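You operate a simulated robot arm through the tools that you are given. There is no shell and no other tool.

Carry out the task below with a simulated robot arm. There is one attempt and no reset: what you move stays moved.

## Task
Try cylinder 2 straight from the outlet that holds the green plug.
Fine: plug to the blue rail, yellow tube end from 2 A into that outlet; vent shut, air on till the rod is out, then air off and vented.
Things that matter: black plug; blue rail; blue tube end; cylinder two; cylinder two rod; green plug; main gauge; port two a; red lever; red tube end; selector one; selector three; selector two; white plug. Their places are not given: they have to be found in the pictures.

It is judged by the outcome, as a careful person would: the job done as asked, and still so three seconds after it is handed in. It fails if anything else is knocked over, pushed out of place, dropped, spilled or broken.

## Robot
A 7-joint arm with a two-finger parallel gripper, fixed in place. Base frame: the origin is at the foot of the arm, x ahead of it, y to its left, z up. Units: mm, degrees, N and s.
With the tool pointing down near the work surface it reaches from about 520 to 960 mm from the base axis. Its first joint turns from -166.0 to 166.0 degrees. Payload 3.91 kg.
Tool frame: the origin (TCP) lies between the finger pads and is the grasp point; the fingertips stand 30 mm ahead of it; z points along the fingers, y is the line along which they close. The gripper opens to 110 mm. The fingers are 20 mm wide and 10 mm thick; the gripper's body (48 by 112 mm) begins 55 mm behind the TCP.
Orientation is told as [roll, pitch, yaw] about the base's x, y, z axes, in that order, counted from this pose: with the fingers straight down and closing along the base's y, the tool's x points along the base's -x, its y along +y and its z along -z.

## Interface
- The arm moves only by the tool send_rows. Its argument "moves" is a list of rows, each a list of 7 numbers: the shift along the base's x, y, z in units of 400 mm (1.0 is 400 mm), then the turn, a rotation vector about the base's x, y, z in units of 45 degrees (1.0 is 45 degrees), then the gripper command, from -1 (shut) to 1 (fully open), values between in proportion. In form: [[tx, ty, tz, ax, ay, az, claw], ...]. A call has 1 to 20 rows; each row is the pose to reach, as a shift and turn from the pose commanded when the call began. A call with a number of a shift or a turn outside -1 to 1 is refused whole. A row lasts 0.2 s, in which the tool goes at most 50 mm and 8.6 degrees; a call with a longer step from one row to the next is refused whole, and so is a gripper value outside its range. Where a pose cannot be reached the arm comes as near as it can. A force on the tool above 70 N (or 10 N above the force at the start of the call, whichever is more), or a blocked arm, ends the call early, and 0.2 s more pass. Each finger travels about 72 mm/s and halts on what it meets, pressing with about 24 N; the grip force reading is that of the motor and also rises with nothing between the fingers. The clock runs only during rows and for 0.2 s after the last one: add rows that repeat a pose to give the fingers time. It gives the time, the measured TCP pose, the force on the tool (base axes), the opening and the grip force at its end, in the units of the frame above (readings bear some noise), with the torque about the TCP (base axes, N m) and any sound that the robot's microphone picked up.
- Cameras (640 x 400 px; columns grow to the right, rows downward): "scene" is fixed at [39.8, 635, 1637]; the picture's right is [-0.15, -0.99, 0.00], its down [-0.74, 0.11, -0.66] and it looks along [0.65, -0.10, -0.75] (base axes); focal length 315 px, centre (320, 200). "wrist" rides on the gripper at [72, 17, -103] in the tool frame; the picture's right is [-0.23, 0.97, 0.00], its down [-0.76, -0.18, -0.62] and it looks along [-0.61, -0.14, 0.78] (tool axes); focal length 222 px, centre (320, 200).
- capture(camera): a new picture of that camera. It takes no simulated time.
- move_column(by): slides the trunk up (or, below 0, down) by that many mm; the arm rides with it, the base frame stays. It gives what a move gives, with no picture.
- locate(camera, pixels): for up to 12 pixels [column, row] of the newest picture of that camera ("zoom" is the newest enlarged one), the place [x, y, z] in the base frame of the surface seen there, good to about 2 mm, but the place of the scene camera against the robot may be out by one fixed shift of up to 25 mm in any direction. It takes no simulated time.
- enlarge(camera, box): a new picture of the part [left, top, right, bottom] of that camera's present view, enlarged. It takes no simulated time.
- finish_job(): hands the job in; it is judged then, once.

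Unless the task says otherwise, let go and move clear before handing in.

The tools are called after ">>>" as name(argument=value, ...) on one line, values as JSON. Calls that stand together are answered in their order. send_rows: Moves the arm, as the interface text tells. Its arguments: {"type":"object","properties":{"moves":{"type":"array","items":{"type":"array","items":{"type":"number"}}}},"required":["moves"]} The other tools are called the same way: move_column (by) slides the trunk up or down; capture (camera) takes a picture; locate (camera, pixels) gives the place of the surface under pixels of a picture; enlarge (camera, box) takes an enlarged picture of a part of a camera's view; finish_job () hands the job in.

At the start:

```text
time_s: 0.0
ee_pos: [273.2, 386.1, 1320.0]
tcp_rot: [0.0, 0.0, -0.1]
force: [-0.6, 0.3, 0.0]
wrist_torque: [-0.03, -0.03, -0.01]
width: 109.9
gripper_force: 0.0
trunk travel left (down, up): [-654.0, 29.0]
```

scene: 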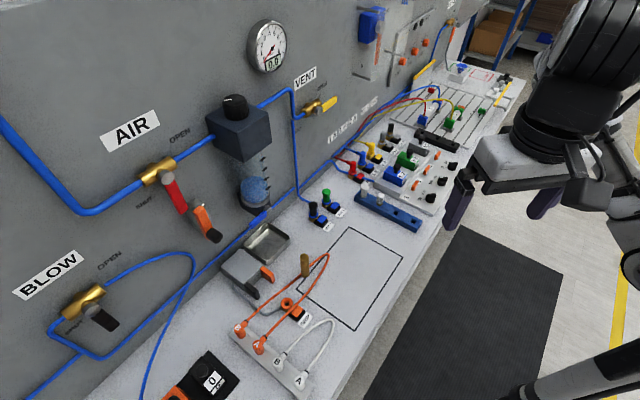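
wrist: 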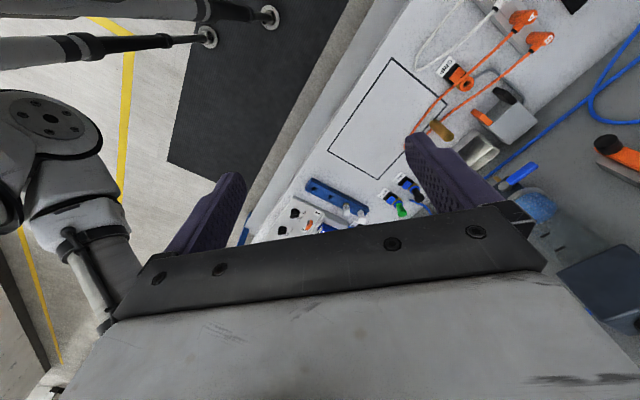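

The scene shows a wall with air/blow valves, a bench with tubes, plugs and selectors. I'll enlarge several regions to read labels.

>>> enlarge(camera="scene", box=[330, 120, 470, 240])

>>> enlarge(camera="scene", box=[400, 50, 520, 140])

>>> enlarge(camera="scene", box=[220, 160, 440, 300])

>>> enlarge(camera="scene", box=[100, 10, 360, 240])

>>> enlarge(camera="scene", box=[150, 230, 350, 400])

```text
3.33 times, centred on (400, 180) of scene
```

zoom: 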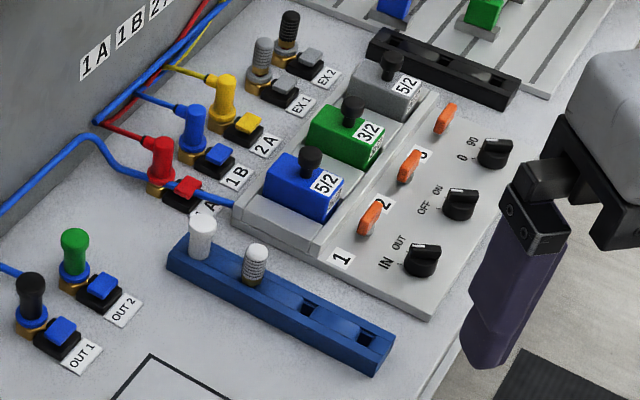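

```text
4.44 times, centred on (460, 95) of scene
```

zoom: 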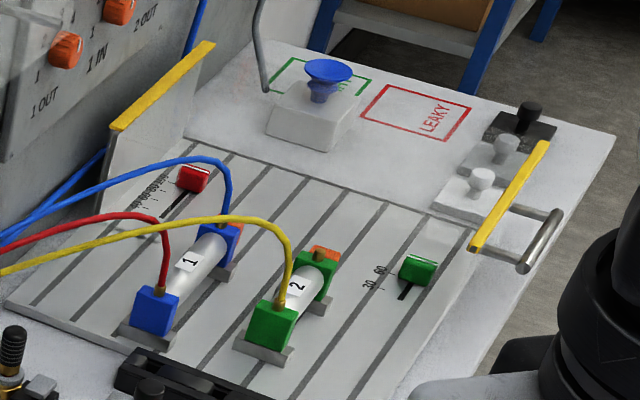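

```text
2.86 times, centred on (330, 230) of scene
```

zoom: 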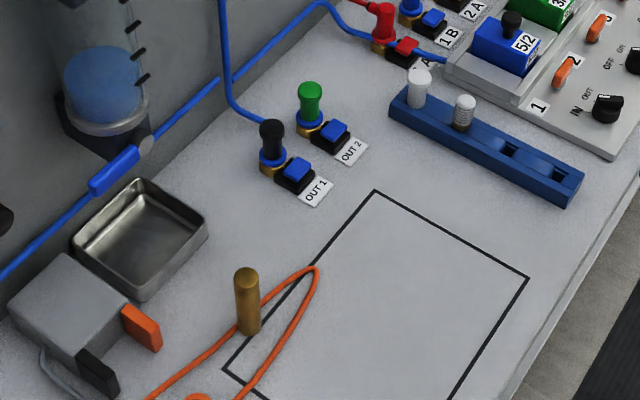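

```text
1.74 times, centred on (230, 125) of scene
```

zoom: 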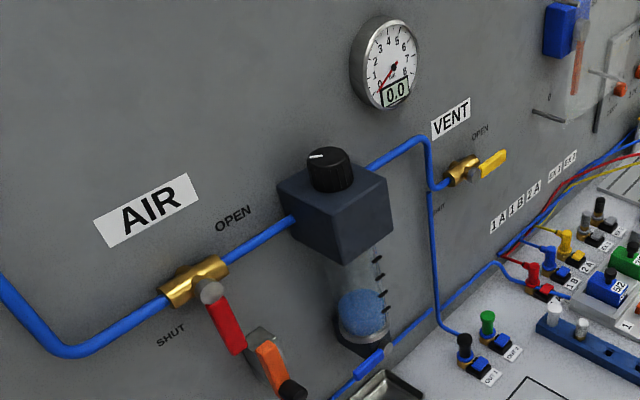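

```text
2.35 times, centred on (250, 315) of scene
```

zoom: 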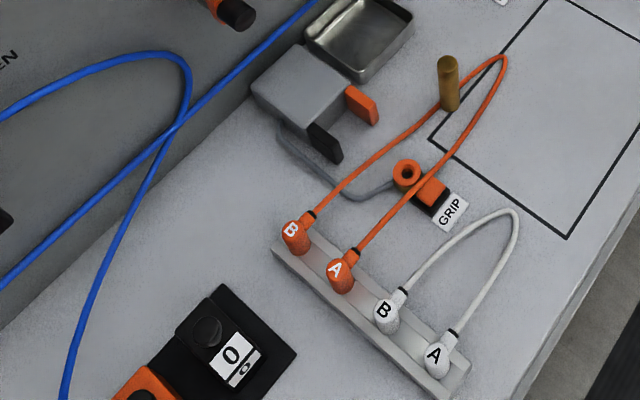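

The outlets are labelled OUT 1 (black plug) and OUT 2 (green plug); yellow tube end sits at 2 A. I'll locate key points and enlarge more closely.

>>> locate(camera="scene", pixels=[[326, 192], [334, 211], [313, 206], [324, 226], [372, 146], [381, 156], [363, 188], [381, 200], [401, 218], [180, 190], [330, 102], [418, 222]])

>>> locate(camera="scene", pixels=[[270, 46], [160, 170], [168, 180], [205, 222], [313, 108], [305, 264], [350, 290], [240, 110], [460, 115], [465, 70], [520, 80], [280, 358]])

>>> enlarge(camera="scene", box=[300, 180, 364, 220])

>>> enlarge(camera="scene", box=[280, 60, 344, 120])

>>> enlarge(camera="scene", box=[130, 130, 230, 250])

>>> enlarge(camera="scene", box=[330, 140, 410, 190])

```text
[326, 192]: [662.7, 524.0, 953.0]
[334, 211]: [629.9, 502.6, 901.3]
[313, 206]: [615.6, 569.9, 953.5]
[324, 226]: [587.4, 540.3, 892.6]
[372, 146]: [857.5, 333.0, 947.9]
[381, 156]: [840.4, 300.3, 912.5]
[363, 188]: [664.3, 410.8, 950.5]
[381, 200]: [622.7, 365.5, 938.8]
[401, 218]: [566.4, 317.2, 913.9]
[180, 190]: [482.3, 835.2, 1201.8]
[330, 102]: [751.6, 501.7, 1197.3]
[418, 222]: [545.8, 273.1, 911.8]
```

```text
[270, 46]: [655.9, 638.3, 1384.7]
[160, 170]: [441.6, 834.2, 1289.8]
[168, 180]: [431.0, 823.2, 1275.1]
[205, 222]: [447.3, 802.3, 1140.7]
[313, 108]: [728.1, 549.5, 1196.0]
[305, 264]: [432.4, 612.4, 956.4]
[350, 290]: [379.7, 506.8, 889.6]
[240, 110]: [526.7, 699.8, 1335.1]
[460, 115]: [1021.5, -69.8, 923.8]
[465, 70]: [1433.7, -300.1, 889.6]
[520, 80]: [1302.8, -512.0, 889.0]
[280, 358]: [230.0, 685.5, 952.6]
```

```text
10.00 times, centred on (332, 200) of scene
```

zoom: 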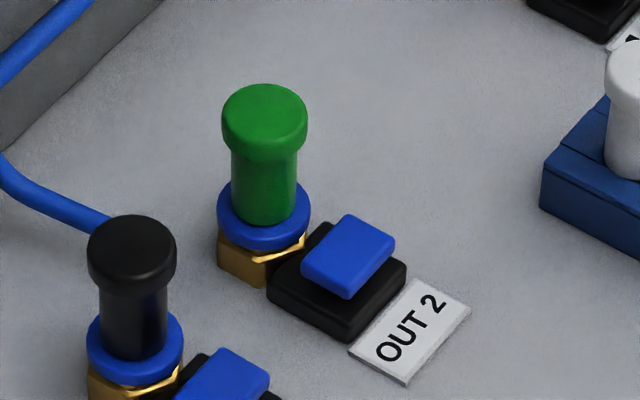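

```text
6.67 times, centred on (312, 90) of scene
```

zoom: 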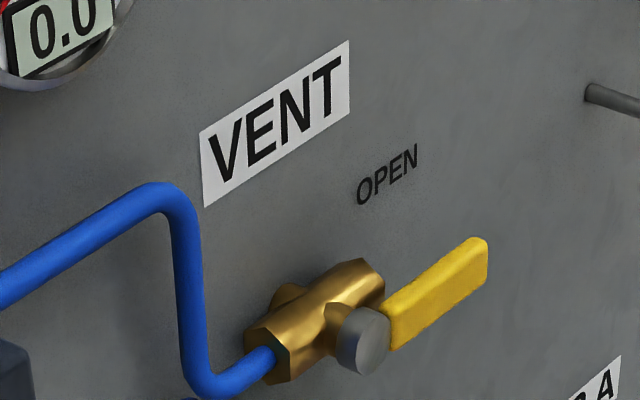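

```text
3.33 times, centred on (180, 190) of scene
```

zoom: 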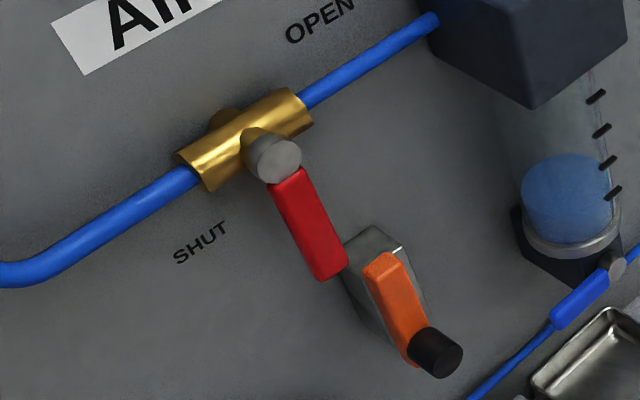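

```text
8.00 times, centred on (370, 165) of scene
```

zoom: 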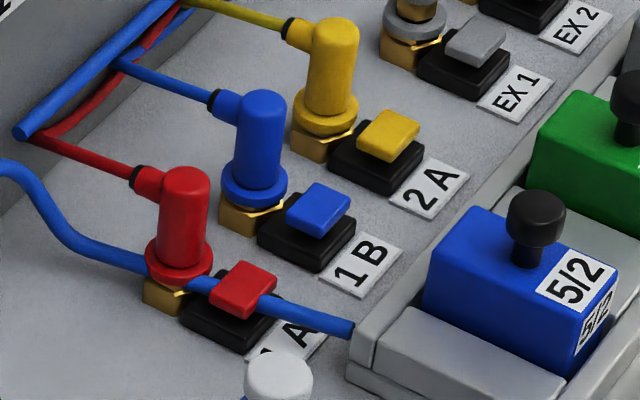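

Geometry: bench and wall run at 45° (wall along (0.71,-0.71)); table z≈889. I'll turn the tool 45° to align with the wall and move above the outlet area for a wrist view.

>>> send_rows(moves=[[0.098, 0.008, 0, 0, 0, 0.143, 0], [0.196, 0.016, 0, 0, 0, 0.286, 0], [0.294, 0.024, 0, 0, 0, 0.429, 0], [0.392, 0.032, 0, 0, 0, 0.571, 0], [0.49, 0.04, 0, 0, 0, 0.714, 0], [0.588, 0.048, 0, 0, 0, 0.857, 0], [0.6875, 0.0575, 0, 0, 0, 1.0, 0], [0.6875, 0.0575, 0, 0, 0, 1.0, 0]])

>>> capture(camera="wrist")

>>> capture(camera="scene")

```text
time_s: 1.8
ee_pos: [545.3, 405.3, 1314.2]
tcp_rot: [0.2, -0.2, 45.1]
force: [-0.1, -1.1, 0.0]
wrist_torque: [-0.02, -0.02, 0.01]
width: 55.1
gripper_force: 0.0
out of reach, approached as far as the arm can: row 5, 6, 7, 8
trunk travel left (down, up): [-654.0, 29.0]
```

```text
taken
```

wrist: 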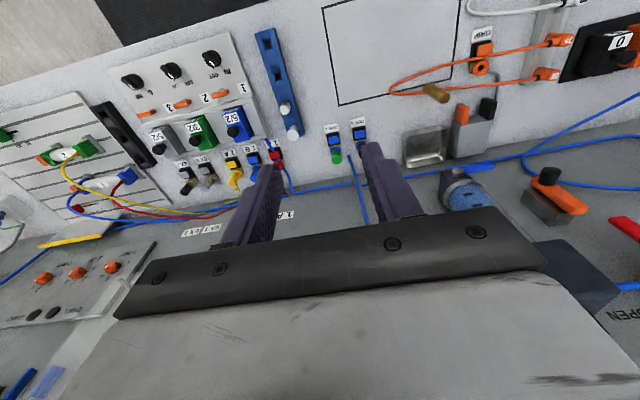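

```text
taken
```

scene: 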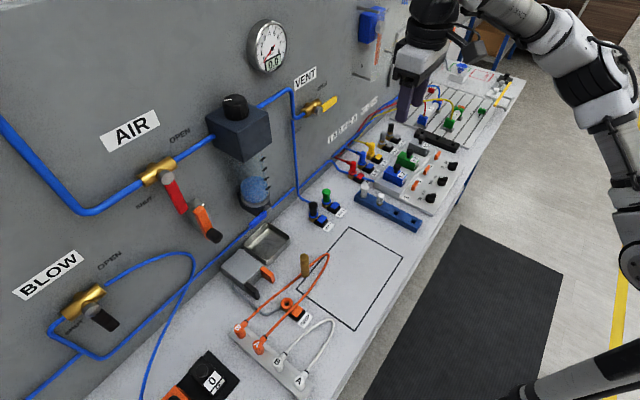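

At this height the reach is a bit limited; I'll lower the trunk 200 mm, which brings the tool to z≈1114 over clear bench, for a better wrist view.

>>> move_column(by=-200)

>>> capture(camera="wrist")

```text
time_s: 4.0
ee_pos: [545.8, 405.0, 1113.0]
tcp_rot: [0.1, -0.2, 45.0]
force: [-0.1, -0.2, 0.4]
wrist_torque: [0.02, 0.01, -0.02]
width: 55.0
gripper_force: 0.1
trunk travel left (down, up): [-454.0, 229.0]
```

```text
taken
```

wrist: 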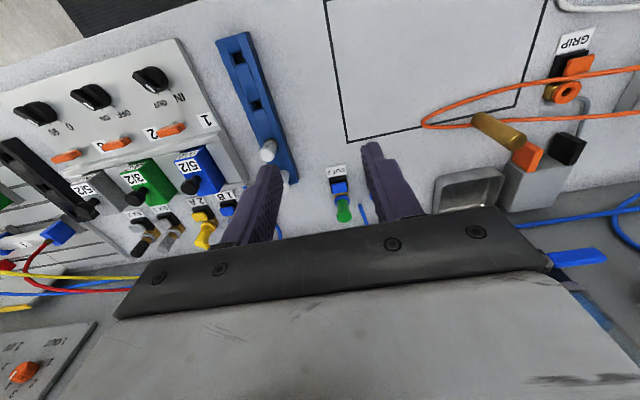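

The wrist view shows the green plug at (343,208) between the fingers and the panel on the left. I'll locate points with the wrist camera (accurate) to calibrate against the scene camera.

>>> locate(camera="wrist", pixels=[[343, 213], [341, 200], [340, 187], [337, 170], [269, 151], [253, 105], [242, 58], [206, 218], [200, 234], [168, 130], [192, 187], [90, 97]])

>>> enlarge(camera="wrist", box=[280, 120, 400, 230])

>>> enlarge(camera="wrist", box=[0, 30, 300, 260])

>>> enlarge(camera="scene", box=[400, 130, 480, 210])

```text
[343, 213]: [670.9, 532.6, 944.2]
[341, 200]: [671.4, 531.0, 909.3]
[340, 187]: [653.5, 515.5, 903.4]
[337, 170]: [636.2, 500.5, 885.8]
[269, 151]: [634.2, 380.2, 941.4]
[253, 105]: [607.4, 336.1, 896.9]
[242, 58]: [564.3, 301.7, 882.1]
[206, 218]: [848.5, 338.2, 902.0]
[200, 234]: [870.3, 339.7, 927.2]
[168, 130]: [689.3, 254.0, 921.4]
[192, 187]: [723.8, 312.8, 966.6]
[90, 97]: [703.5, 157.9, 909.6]
```

```text
3.64 times, centred on (340, 175) of wrist
```

zoom: 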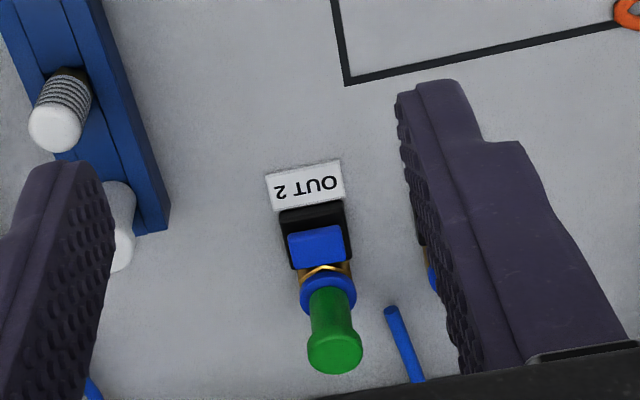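

```text
1.74 times, centred on (150, 145) of wrist
```

zoom: 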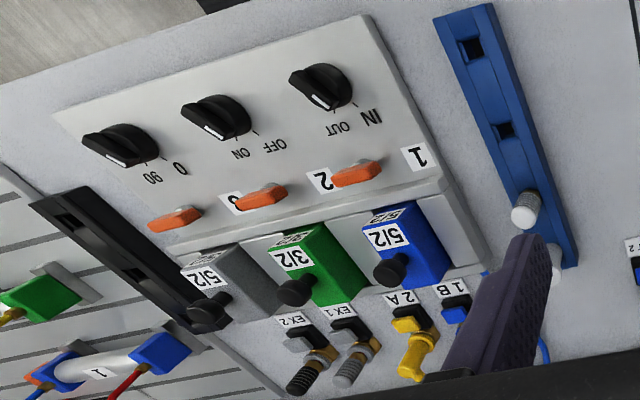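

```text
5.00 times, centred on (440, 170) of scene
```

zoom: 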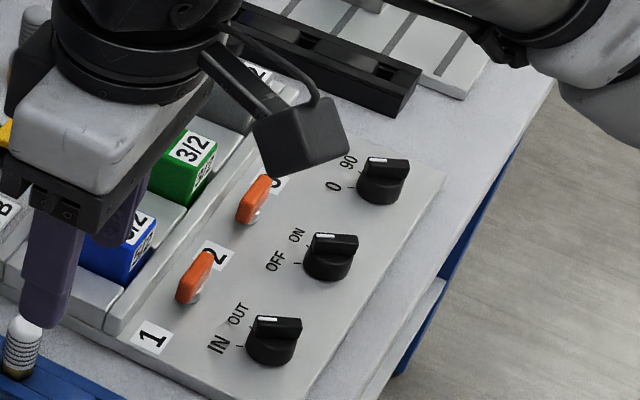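

Wrist vs scene offset is about (+9,+8,-10). The three black knobs look like selectors IN/OUT, OFF/ON, 0/90; I'll move over the panel for a close look at their positions.

>>> send_rows(moves=[[0.01, -0.119, 0, 0, 0, 0, 0], [0.02, -0.238, 0, 0, 0, 0, 0], [0.03, -0.357, 0, 0, 0, 0, 0], [0.04, -0.475, 0, 0, 0, 0, 0], [0.05, -0.594, 0, 0, 0, 0, 0], [0.06, -0.71, 0, 0, 0, 0, 0], [0.06, -0.71, 0, 0, 0, 0, 0]])

>>> capture(camera="wrist")

>>> enlarge(camera="wrist", box=[200, 50, 460, 220])

>>> enlarge(camera="wrist", box=[0, 100, 240, 260])

```text
time_s: 5.6
ee_pos: [570.5, 118.8, 1113.0]
tcp_rot: [0.2, -0.2, 44.9]
force: [0.0, -0.1, -0.1]
wrist_torque: [0.01, 0.03, 0.0]
width: 55.1
gripper_force: 0.0
trunk travel left (down, up): [-454.0, 229.0]
```

```text
taken
```

wrist: 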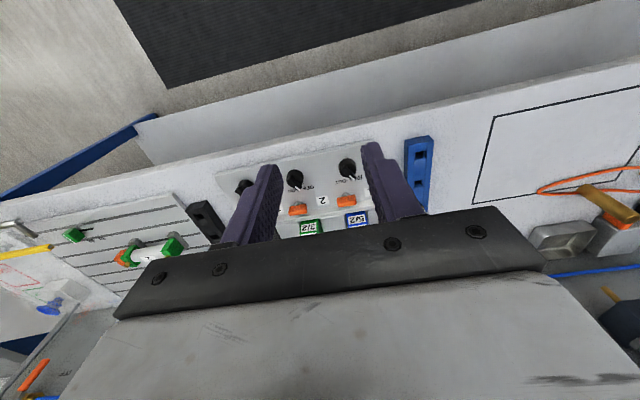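

```text
2.35 times, centred on (330, 135) of wrist
```

zoom: 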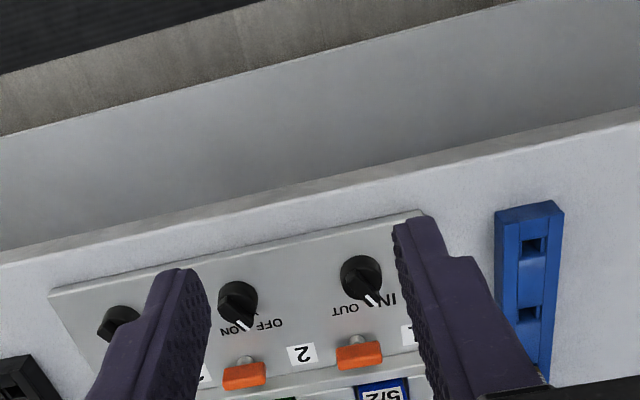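

```text
2.50 times, centred on (120, 180) of wrist
```

zoom: 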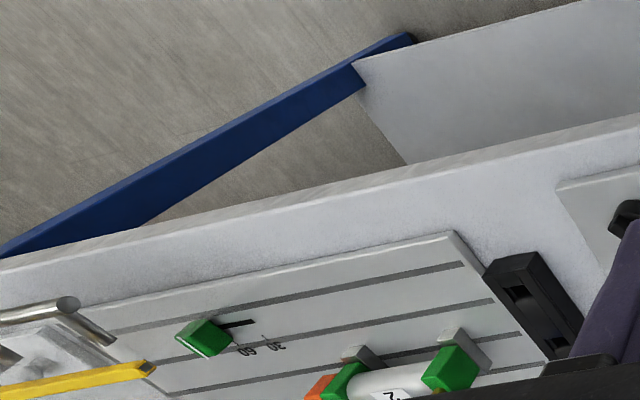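

I need a closer view of the knobs; I'll locate them and go lower with fingers opened.

>>> locate(camera="wrist", pixels=[[348, 167], [295, 178], [244, 187], [420, 150], [297, 209], [72, 234], [172, 245], [135, 255]])

>>> send_rows(moves=[[0.0, 0.02, -0.09, 0, 0, 0, 1], [0.0, 0.04, -0.18, 0, 0, 0, 1], [0.0, 0.06, -0.27, 0, 0, 0, 1], [0.0, 0.06, -0.27, 0, 0, 0, 1]])

>>> capture(camera="wrist")

>>> enlarge(camera="wrist", box=[200, 100, 420, 230])

```text
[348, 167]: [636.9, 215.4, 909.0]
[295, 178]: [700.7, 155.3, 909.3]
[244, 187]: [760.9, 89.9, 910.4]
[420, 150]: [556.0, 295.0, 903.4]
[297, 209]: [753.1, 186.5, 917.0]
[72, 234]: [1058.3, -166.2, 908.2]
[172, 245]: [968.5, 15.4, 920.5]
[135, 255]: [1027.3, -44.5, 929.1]
```

```text
time_s: 6.6
ee_pos: [570.6, 145.7, 1004.0]
tcp_rot: [0.3, -0.2, 44.9]
force: [-0.1, 0.3, 0.1]
wrist_torque: [-0.03, 0.0, 0.01]
width: 110.0
gripper_force: 0.0
trunk travel left (down, up): [-454.0, 229.0]
```

```text
taken
```

wrist: 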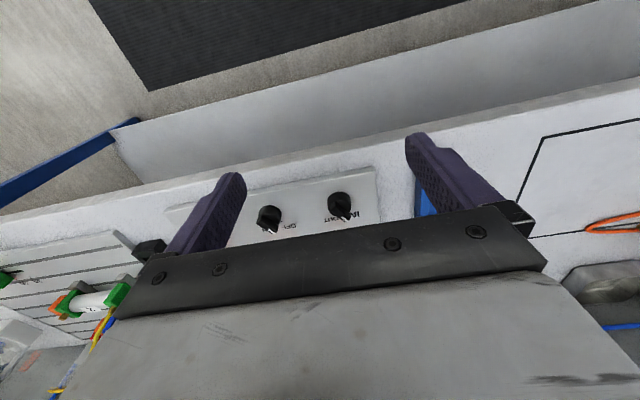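

```text
2.91 times, centred on (310, 165) of wrist
```

zoom: 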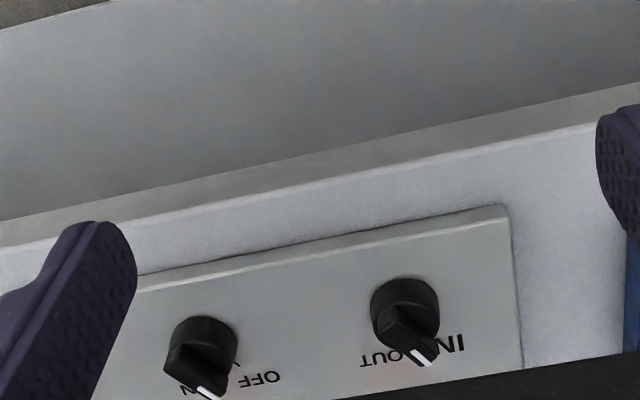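

Knobs sit too low in the frame; moving forward and up will bring them into clear view.

>>> send_rows(moves=[[0.08, 0.02, 0.06, 0, 0, 0, 1], [0.16, 0.04, 0.12, 0, 0, 0, 1], [0.24, 0.06, 0.18, 0, 0, 0, 1], [0.24, 0.06, 0.18, 0, 0, 0, 1]])

>>> capture(camera="wrist")

>>> enlarge(camera="wrist", box=[180, 90, 400, 230])

```text
time_s: 7.6
ee_pos: [668.0, 168.5, 1077.7]
tcp_rot: [0.2, -0.3, 45.0]
force: [0.4, -0.7, 0.8]
wrist_torque: [0.01, 0.0, 0.0]
width: 109.7
gripper_force: 0.1
trunk travel left (down, up): [-454.0, 229.0]
```

```text
taken
```

wrist: 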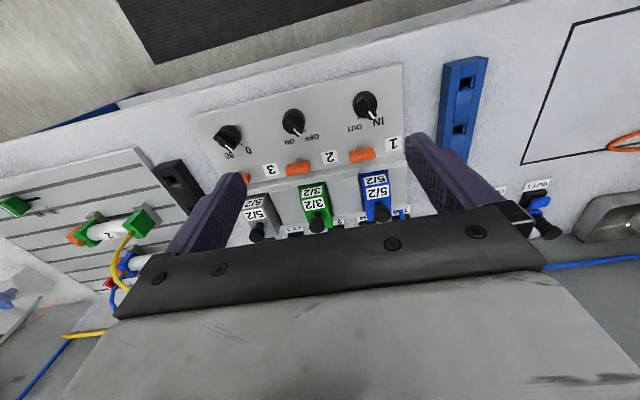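

```text
2.86 times, centred on (290, 160) of wrist
```

zoom: 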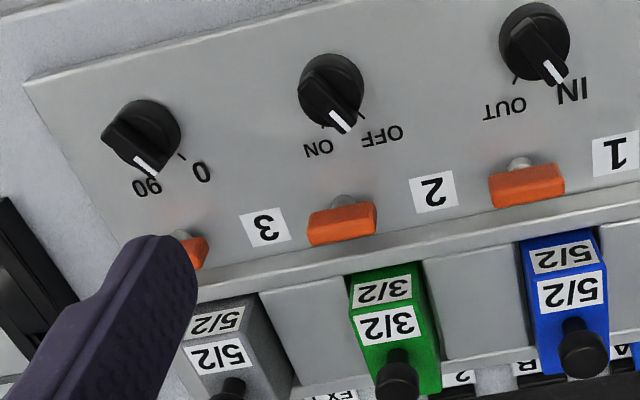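

Selector 1 points to IN, selector 3 to 90, and selector 2 appears in between. A tighter zoom will confirm.

>>> enlarge(camera="wrist", box=[270, 95, 334, 150])

>>> enlarge(camera="wrist", box=[200, 110, 264, 165])

>>> enlarge(camera="wrist", box=[340, 80, 404, 135])

>>> enlarge(camera="wrist", box=[0, 180, 200, 300])

```text
7.27 times, centred on (302, 122) of wrist
```

zoom: 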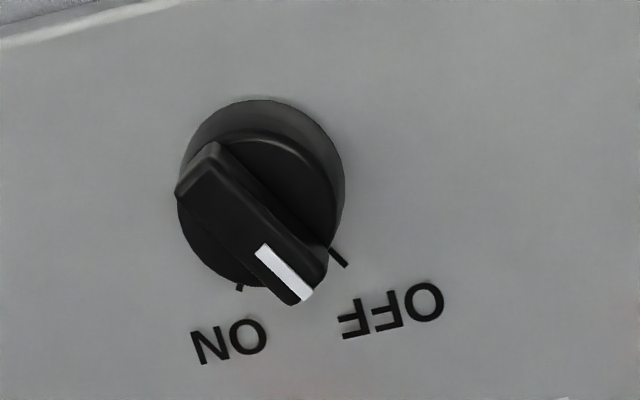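

```text
7.27 times, centred on (232, 138) of wrist
```

zoom: 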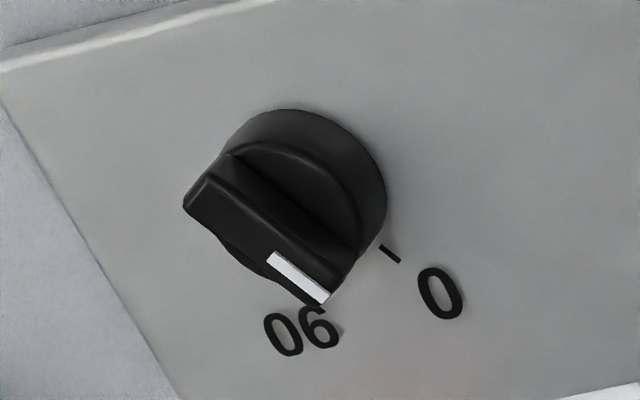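

```text
7.27 times, centred on (372, 108) of wrist
```

zoom: 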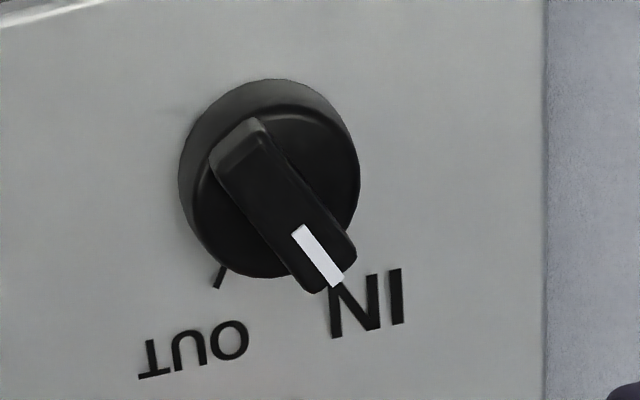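

```text
3.20 times, centred on (100, 240) of wrist
```

zoom: 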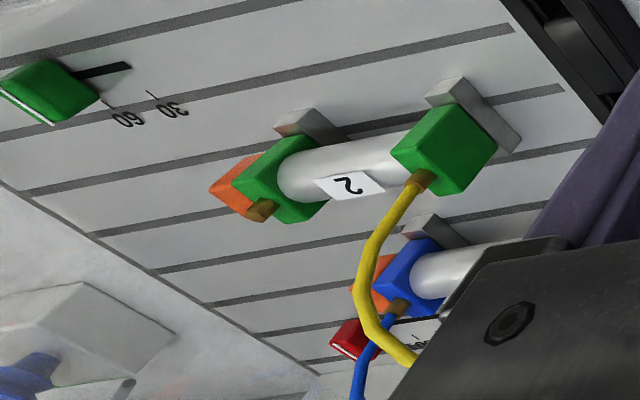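

Accounting for knob height parallax, all selectors are at rest (IN, OFF, 0), so the air won't drive anything else. Now I return toward the outlets for a close look at the green plug and its button.

>>> send_rows(moves=[[-0.023, 0.105, 0, 0, 0, 0, 1], [-0.046, 0.21, 0, 0, 0, 0, 1], [-0.069, 0.315, 0, 0, 0, 0, 1], [-0.093, 0.419, 0, 0, 0, 0, 1], [-0.116, 0.524, 0, 0, 0, 0, 1], [-0.14, 0.629, 0, 0, 0, 0, 1], [-0.163, 0.733, 0, 0, 0, 0, 1], [-0.163, 0.733, 0, 0, 0, 0, 1]])

>>> capture(camera="wrist")

>>> enlarge(camera="wrist", box=[260, 120, 400, 220])

```text
time_s: 9.4
ee_pos: [599.1, 464.4, 1074.4]
tcp_rot: [0.2, -0.3, 45.0]
force: [-0.4, 0.3, -0.4]
wrist_torque: [0.01, 0.0, -0.03]
width: 109.8
gripper_force: 0.1
trunk travel left (down, up): [-454.0, 229.0]
```

```text
taken
```

wrist: 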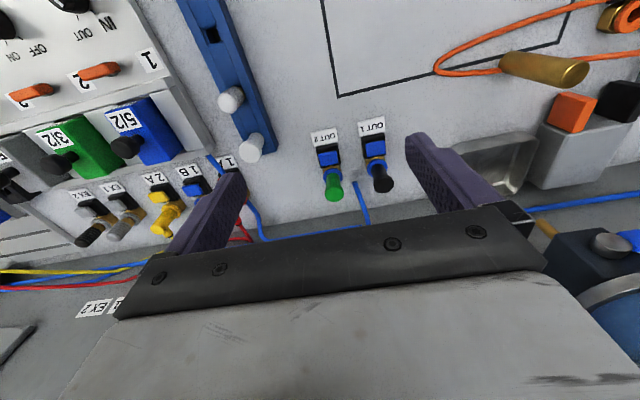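

```text
4.00 times, centred on (330, 170) of wrist
```

zoom: 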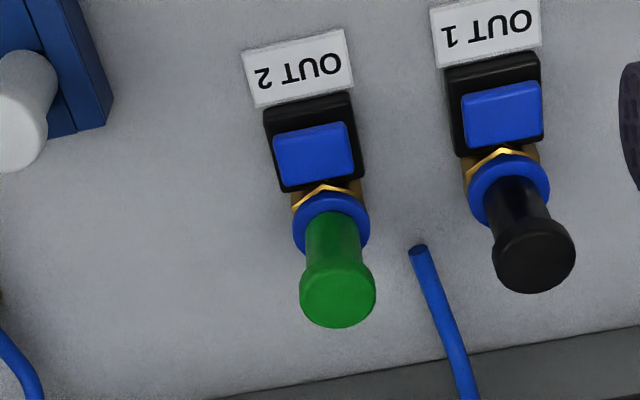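

Clear view now: green plug top at zoom (338,302), its button at (314,150). Locating these precisely.

>>> locate(camera="zoom", pixels=[[338, 302], [338, 285], [334, 235], [330, 203], [314, 150], [280, 145], [348, 140], [310, 105], [535, 262], [503, 113], [360, 200], [120, 260]])

>>> locate(camera="wrist", pixels=[[230, 98], [251, 145], [212, 36], [222, 60], [163, 228], [157, 193], [155, 178], [168, 214], [148, 222], [228, 158], [238, 18], [262, 130]])

>>> enlarge(camera="wrist", box=[100, 150, 270, 260])

>>> enlarge(camera="wrist", box=[170, 0, 290, 170])

```text
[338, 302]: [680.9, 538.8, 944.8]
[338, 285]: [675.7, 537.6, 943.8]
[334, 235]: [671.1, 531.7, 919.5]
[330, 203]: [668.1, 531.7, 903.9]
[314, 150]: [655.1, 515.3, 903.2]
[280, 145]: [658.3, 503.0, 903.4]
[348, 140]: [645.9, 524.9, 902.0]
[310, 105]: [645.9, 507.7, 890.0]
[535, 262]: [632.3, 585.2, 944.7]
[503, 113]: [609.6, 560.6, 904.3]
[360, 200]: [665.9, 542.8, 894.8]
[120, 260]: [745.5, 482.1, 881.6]
```

```text
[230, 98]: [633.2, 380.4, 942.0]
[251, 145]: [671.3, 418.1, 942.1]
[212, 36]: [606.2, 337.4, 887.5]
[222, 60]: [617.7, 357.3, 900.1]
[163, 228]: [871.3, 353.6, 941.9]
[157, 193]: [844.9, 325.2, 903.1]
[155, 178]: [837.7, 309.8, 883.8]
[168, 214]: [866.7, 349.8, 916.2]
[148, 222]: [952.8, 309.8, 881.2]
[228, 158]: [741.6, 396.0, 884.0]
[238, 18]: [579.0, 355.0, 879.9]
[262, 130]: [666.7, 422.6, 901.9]
```

```text
3.64 times, centred on (185, 205) of wrist
```

zoom: 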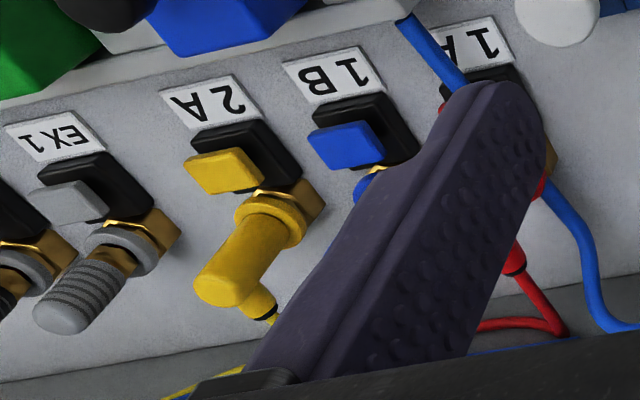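

```text
2.35 times, centred on (230, 85) of wrist
```

zoom: 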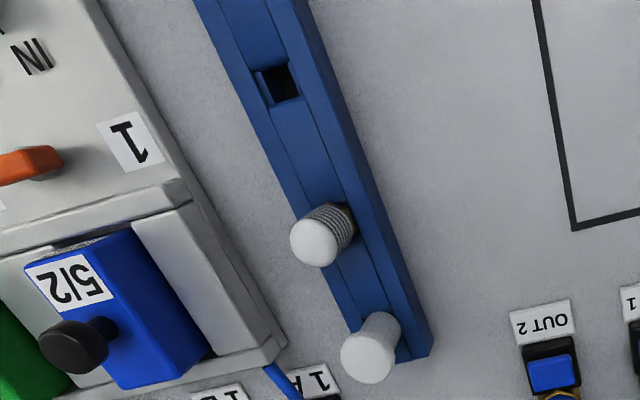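

Green plug axis ≈ (680,539), top z 945; its button at (655,515,903). I'll close the fingers, hover over the button, then press gently to learn what it does.

>>> send_rows(moves=[[0.047, 0.042, -0.04, 0, 0, 0, -1], [0.094, 0.085, -0.08, 0, 0, 0, -1], [0.14, 0.127, -0.12, 0, 0, 0, -1], [0.14, 0.127, -0.16, 0, 0, 0, -1], [0.14, 0.127, -0.24, 0, 0, 0, -1], [0.14, 0.127, -0.32, 0, 0, 0, -1], [0.14, 0.127, -0.32, 0, 0, 0, -1]])

>>> capture(camera="wrist")

>>> enlarge(camera="scene", box=[300, 170, 364, 220])

```text
time_s: 11.0
ee_pos: [664.1, 532.3, 972.2]
tcp_rot: [0.3, -1.2, 45.1]
force: [-6.9, -3.2, 68.7]
wrist_torque: [0.14, -0.21, 0.01]
width: 0.0
gripper_force: 24.4
out of reach, approached as far as the arm can: row 4, 5, 6, 7
trunk travel left (down, up): [-454.0, 229.0]
```

```text
taken
```

wrist: 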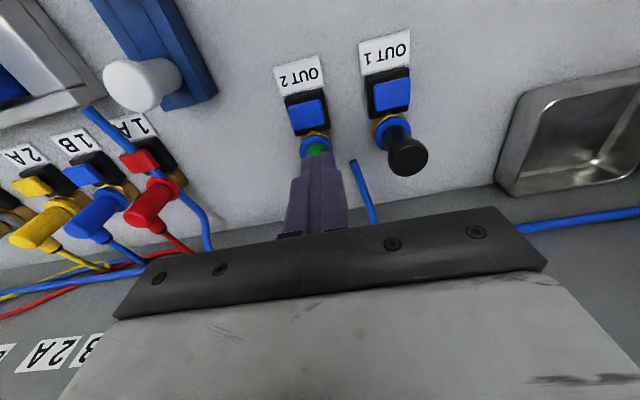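

```text
8.00 times, centred on (332, 195) of scene
```

zoom: 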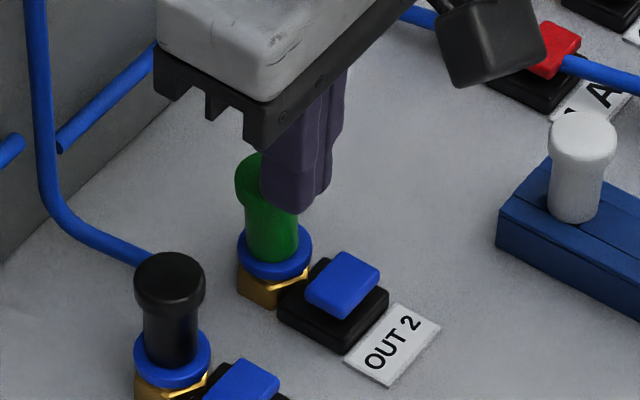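

The arm couldn't reach that low at this trunk height and drifted onto the top of the green plug. I'll back off upward, then lower the trunk for comfortable reach.

>>> send_rows(moves=[[-0.01, -0.03, 0.1, 0, 0, 0, -1], [-0.02, -0.05, 0.2, 0, 0, 0, -1], [-0.02, -0.05, 0.3, 0, 0, 0, -1], [-0.02, -0.05, 0.3, 0, 0, 0, -1]])

>>> enlarge(camera="scene", box=[300, 170, 364, 220])

```text
time_s: 12.0
ee_pos: [648.0, 499.4, 1063.3]
tcp_rot: [0.3, -0.2, 45.1]
force: [-0.6, -0.7, -0.6]
wrist_torque: [0.0, 0.01, 0.01]
width: 0.0
gripper_force: 24.8
out of reach, approached as far as the arm can: row 2, 3, 4
trunk travel left (down, up): [-454.0, 229.0]
```

```text
8.00 times, centred on (332, 195) of scene
```

zoom: 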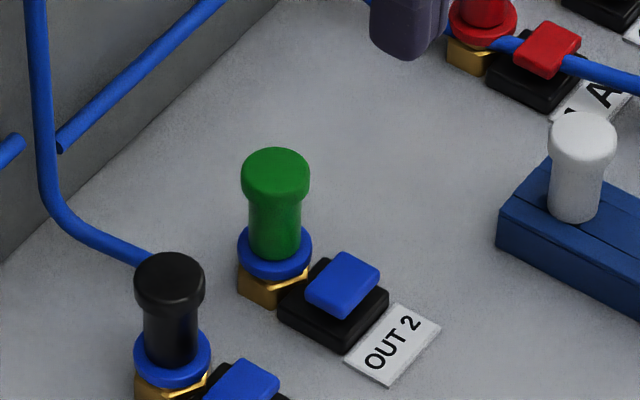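

The green plug looks undisturbed. Reach seems limited because the arm is too high relative to its mount; I'll raise the trunk and test descending instead, keeping clear of the plugs.

>>> move_column(by=200)

>>> send_rows(moves=[[-0.06, -0.06, -0.08, 0, 0, 0, -1], [-0.1, -0.1, -0.18, 0, 0, 0, -1], [-0.1, -0.1, -0.28, 0, 0, 0, -1], [-0.1, -0.1, -0.38, 0, 0, 0, -1], [-0.1, -0.1, -0.48, 0, 0, 0, -1], [-0.1, -0.1, -0.48, 0, 0, 0, -1]])

```text
time_s: 14.1
ee_pos: [646.4, 500.0, 1263.5]
tcp_rot: [0.2, -0.2, 45.1]
force: [0.0, 0.4, 0.2]
wrist_torque: [-0.01, 0.02, 0.0]
width: 0.0
gripper_force: 23.9
trunk travel left (down, up): [-654.0, 29.0]
```

```text
time_s: 15.4
ee_pos: [723.0, 528.6, 1206.4]
tcp_rot: [7.4, -11.6, 25.0]
force: [0.9, -0.3, 1.0]
wrist_torque: [0.01, -0.01, 0.01]
width: 0.2
gripper_force: 23.5
out of reach, approached as far as the arm can: row 1, 2, 3, 4, 5
trunk travel left (down, up): [-654.0, 29.0]
stopped in row 6: the force on the tool passed its limit at 187 N (the readings are from after the stop); the commanded pose is now the measured one
```

The arm went astray (joint limit behaviour) and felt a high force near the vent lever. I need to look before any more motion.

>>> capture(camera="scene")

>>> enlarge(camera="scene", box=[270, 60, 380, 150])

>>> capture(camera="wrist")

```text
taken
```

scene: 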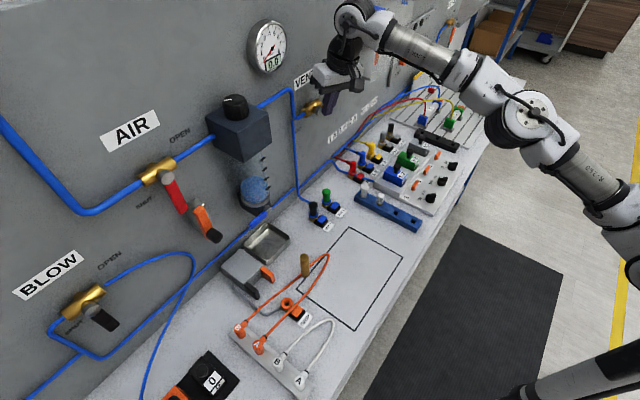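

```text
4.44 times, centred on (325, 105) of scene
```

zoom: 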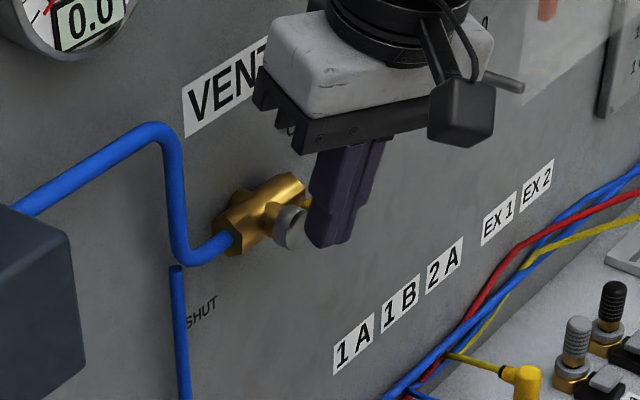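

```text
taken
```

wrist: 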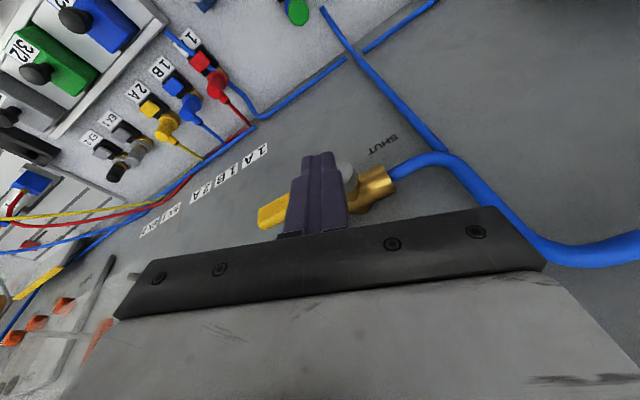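

The fingers touch the yellow vent lever (zoom 345,190). I'll measure the arm's own links in the scene to understand the reach limits before moving.

>>> locate(camera="scene", pixels=[[530, 115], [610, 195], [575, 160], [475, 75], [365, 20], [345, 60], [550, 385], [630, 355], [632, 275], [325, 105], [326, 100], [510, 95]])

>>> enlarge(camera="scene", box=[320, 0, 640, 260])

>>> enlarge(camera="wrist", box=[240, 120, 420, 250])

```text
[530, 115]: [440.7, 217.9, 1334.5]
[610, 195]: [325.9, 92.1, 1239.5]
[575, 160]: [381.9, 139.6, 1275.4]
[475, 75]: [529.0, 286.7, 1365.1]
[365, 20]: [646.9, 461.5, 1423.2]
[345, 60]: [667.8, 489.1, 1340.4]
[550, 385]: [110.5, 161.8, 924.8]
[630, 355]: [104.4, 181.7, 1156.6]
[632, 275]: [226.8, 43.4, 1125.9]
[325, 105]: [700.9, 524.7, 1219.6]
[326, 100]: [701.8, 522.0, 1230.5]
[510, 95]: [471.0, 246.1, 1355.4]
```

```text
1.54 times, centred on (480, 130) of scene
```

zoom: 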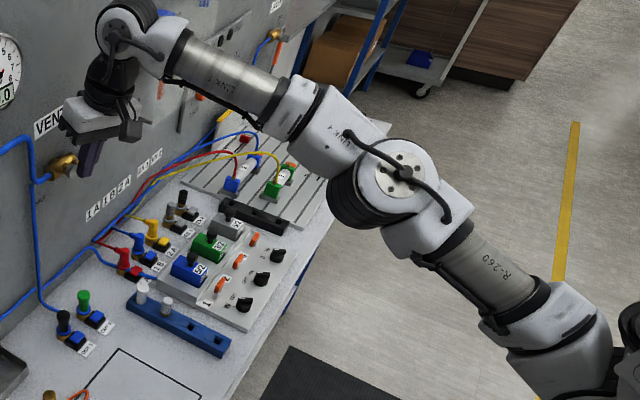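

```text
3.08 times, centred on (330, 185) of wrist
```

zoom: 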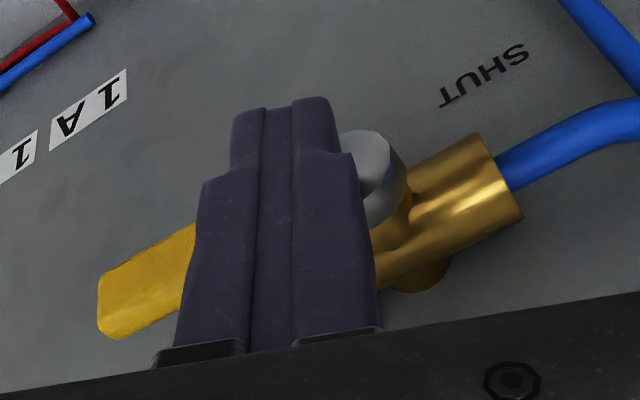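

The arm is nearly fully stretched here: raising the trunk helps only when the TCP is low. I'll retract straight away from the wall first, without lifting.

>>> send_rows(moves=[[-0.05, -0.05, -0.02, 0, 0, 0, -1], [-0.12, -0.12, -0.05, 0, 0, 0, -1], [-0.19, -0.19, -0.08, 0, 0, 0, -1], [-0.25, -0.25, -0.12, 0, 0, 0, -1], [-0.25, -0.25, -0.12, 0, 0, 0, -1]])

>>> enlarge(camera="scene", box=[270, 60, 380, 150])

>>> capture(camera="wrist")

```text
time_s: 16.6
ee_pos: [623.3, 429.9, 1154.4]
tcp_rot: [7.5, -11.4, 25.0]
force: [-0.4, 0.0, -0.1]
wrist_torque: [0.0, 0.0, -0.02]
width: 0.0
gripper_force: 23.9
trunk travel left (down, up): [-654.0, 29.0]
```

```text
4.44 times, centred on (325, 105) of scene
```

zoom: 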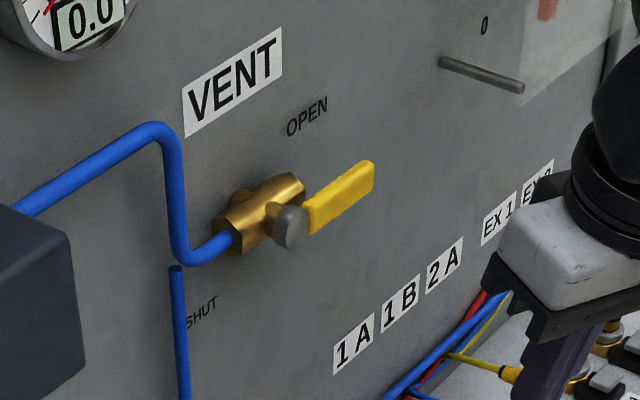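

```text
taken
```

wrist: 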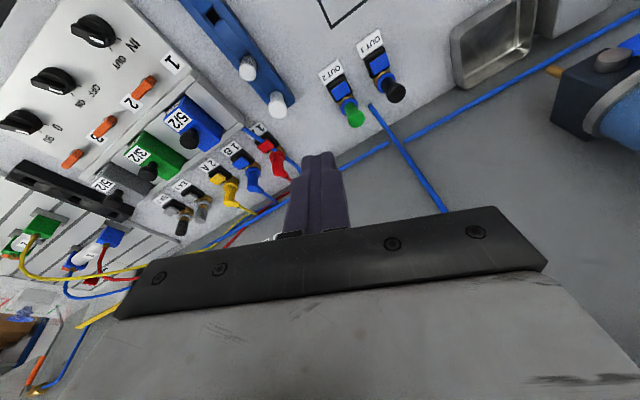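

The vent lever is unharmed and still open. I'll straighten the tool back to vertical at 45° yaw while descending to z≈1050 in front of OUT 2.

>>> send_rows(moves=[[0, 0, -0.06, -0.071, 0.028, 0.107, -1], [0, 0, -0.12, -0.142, 0.056, 0.214, -1], [0, 0, -0.18, -0.212, 0.084, 0.321, -1], [0, 0, -0.24, -0.283, 0.112, 0.428, -1], [0, 0.04, -0.26, -0.283, 0.112, 0.428, -1], [0, 0.04, -0.26, -0.283, 0.112, 0.428, -1]])

>>> capture(camera="wrist")

```text
time_s: 18.0
ee_pos: [625.7, 443.9, 1052.4]
tcp_rot: [-0.1, 0.0, 45.2]
force: [-0.6, -0.8, 0.3]
wrist_torque: [0.01, 0.0, 0.01]
width: 0.0
gripper_force: 23.4
trunk travel left (down, up): [-654.0, 29.0]
```

```text
taken
```

wrist: 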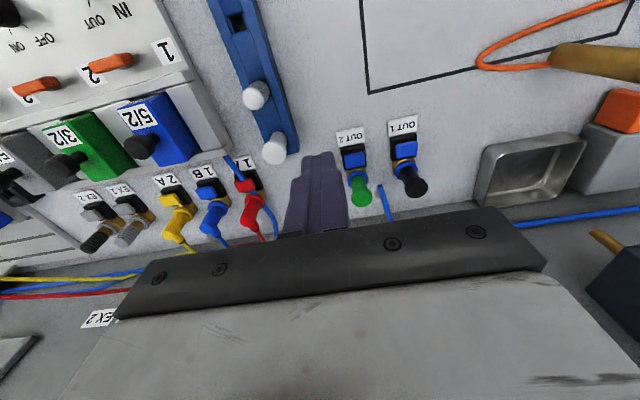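

Tool is vertical again and within reach. Re-measure plug and button from here.

>>> locate(camera="wrist", pixels=[[361, 199], [356, 158], [416, 188], [402, 147], [275, 150], [255, 96], [173, 238], [164, 186], [213, 229], [252, 215]])

>>> send_rows(moves=[[0.037, 0.089, -0.02, 0, 0, 0, -1], [0.074, 0.178, -0.08, 0, 0, 0, -1], [0.074, 0.178, -0.18, 0, 0, 0, -1], [0.074, 0.178, -0.2, 0, 0, 0, -1], [0.074, 0.178, -0.2, 0, 0, 0, -1]])

>>> enlarge(camera="scene", box=[300, 170, 364, 220])

>>> capture(camera="wrist")

```text
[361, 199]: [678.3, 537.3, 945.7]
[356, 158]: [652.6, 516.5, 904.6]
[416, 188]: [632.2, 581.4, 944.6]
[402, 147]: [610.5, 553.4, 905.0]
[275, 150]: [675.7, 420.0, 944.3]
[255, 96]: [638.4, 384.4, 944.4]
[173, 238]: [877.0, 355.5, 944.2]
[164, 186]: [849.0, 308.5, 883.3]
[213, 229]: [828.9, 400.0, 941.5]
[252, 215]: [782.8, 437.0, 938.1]
```

```text
time_s: 19.2
ee_pos: [652.1, 517.5, 969.1]
tcp_rot: [-0.1, 0.0, 45.2]
force: [-0.1, -0.9, 0.4]
wrist_torque: [0.01, -0.02, 0.02]
width: 0.0
gripper_force: 23.5
trunk travel left (down, up): [-654.0, 29.0]
```

```text
8.00 times, centred on (332, 195) of scene
```

zoom: 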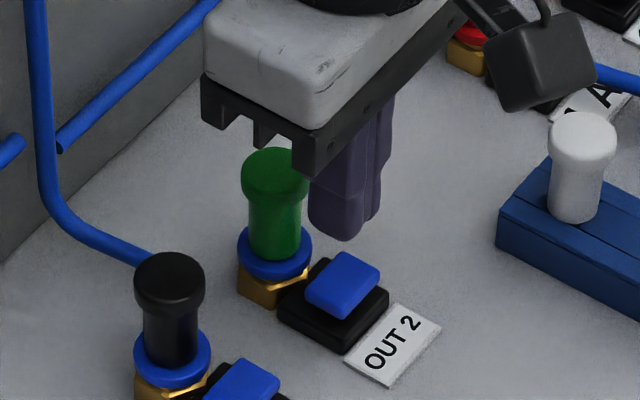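

```text
taken
```

wrist: 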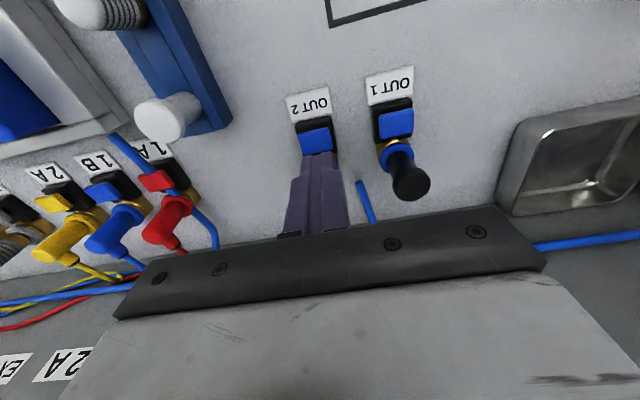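

Fingertips are above the button at z≈939. Pressing down slowly in small steps.

>>> send_rows(moves=[[0, 0, -0.07, 0, 0, 0, -1], [0, 0, -0.085, 0, 0, 0, -1], [0, 0, -0.092, 0, 0, 0, -1], [0, 0, -0.097, 0, 0, 0, -1], [0, 0, -0.102, 0, 0, 0, -1], [0, 0, -0.106, 0, 0, 0, -1], [0, 0, -0.106, 0, 0, 0, -1]])

>>> capture(camera="wrist")

>>> enlarge(camera="scene", box=[300, 170, 364, 220])

```text
time_s: 20.8
ee_pos: [651.8, 517.6, 927.8]
tcp_rot: [-0.2, -0.1, 45.1]
force: [-0.7, -0.2, 3.5]
wrist_torque: [-0.01, 0.03, 0.01]
width: 0.0
gripper_force: 24.0
trunk travel left (down, up): [-654.0, 29.0]
heard: click
```

```text
taken
```

wrist: 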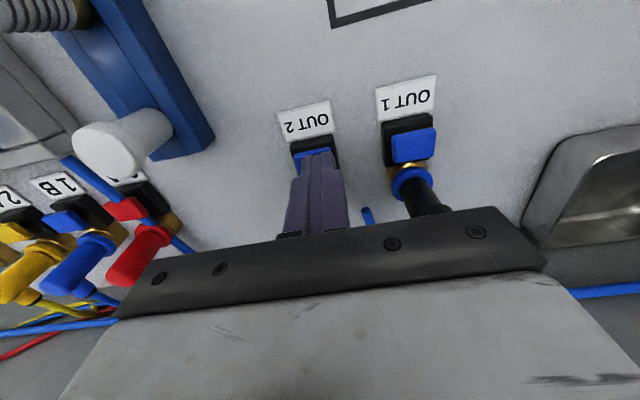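

```text
8.00 times, centred on (332, 195) of scene
```

zoom: 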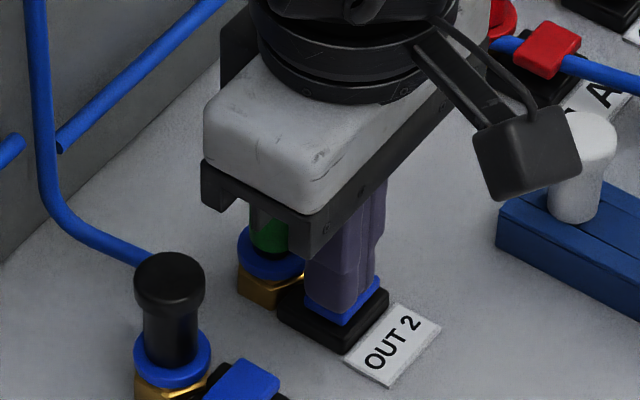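

A click was heard as the button went down. I'll lift off and see whether the button stays latched down.

>>> send_rows(moves=[[0, 0, 0.08, 0, 0, 0, -1], [0, 0, 0.17, 0, 0, 0, -0.2], [-0.04, -0.04, 0.25, 0, 0, 0, -0.2]])

>>> capture(camera="wrist")

>>> enlarge(camera="scene", box=[300, 170, 364, 220])

>>> enlarge(camera="wrist", box=[260, 80, 440, 220])

```text
time_s: 21.6
ee_pos: [635.5, 501.8, 1030.1]
tcp_rot: [-0.2, 0.0, 45.1]
force: [0.0, -0.5, 0.2]
wrist_torque: [-0.01, 0.0, 0.0]
width: 43.9
gripper_force: 0.0
trunk travel left (down, up): [-654.0, 29.0]
```

```text
taken
```

wrist: 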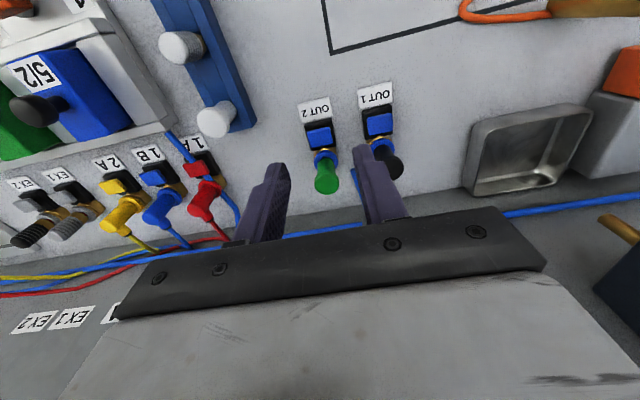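

```text
8.00 times, centred on (332, 195) of scene
```

zoom: 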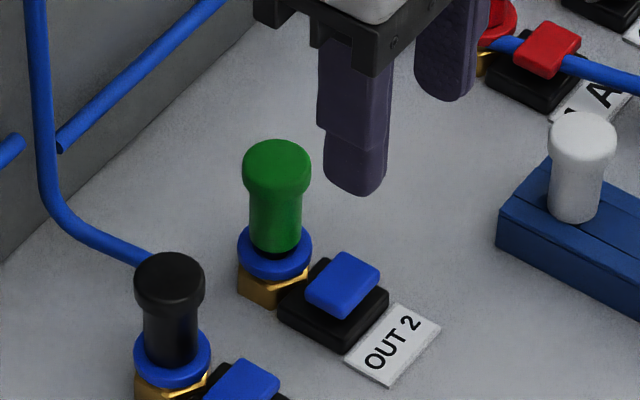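

```text
2.86 times, centred on (350, 150) of wrist
```

zoom: 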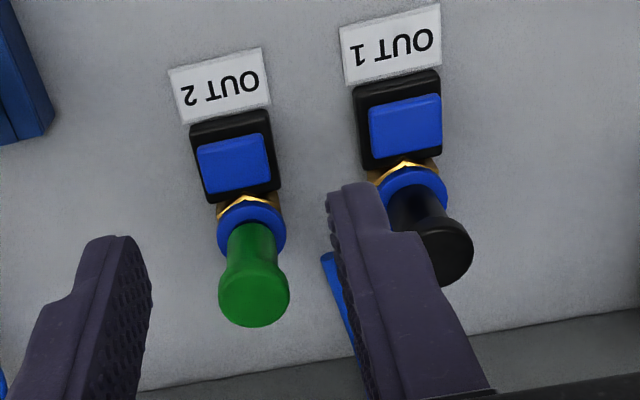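

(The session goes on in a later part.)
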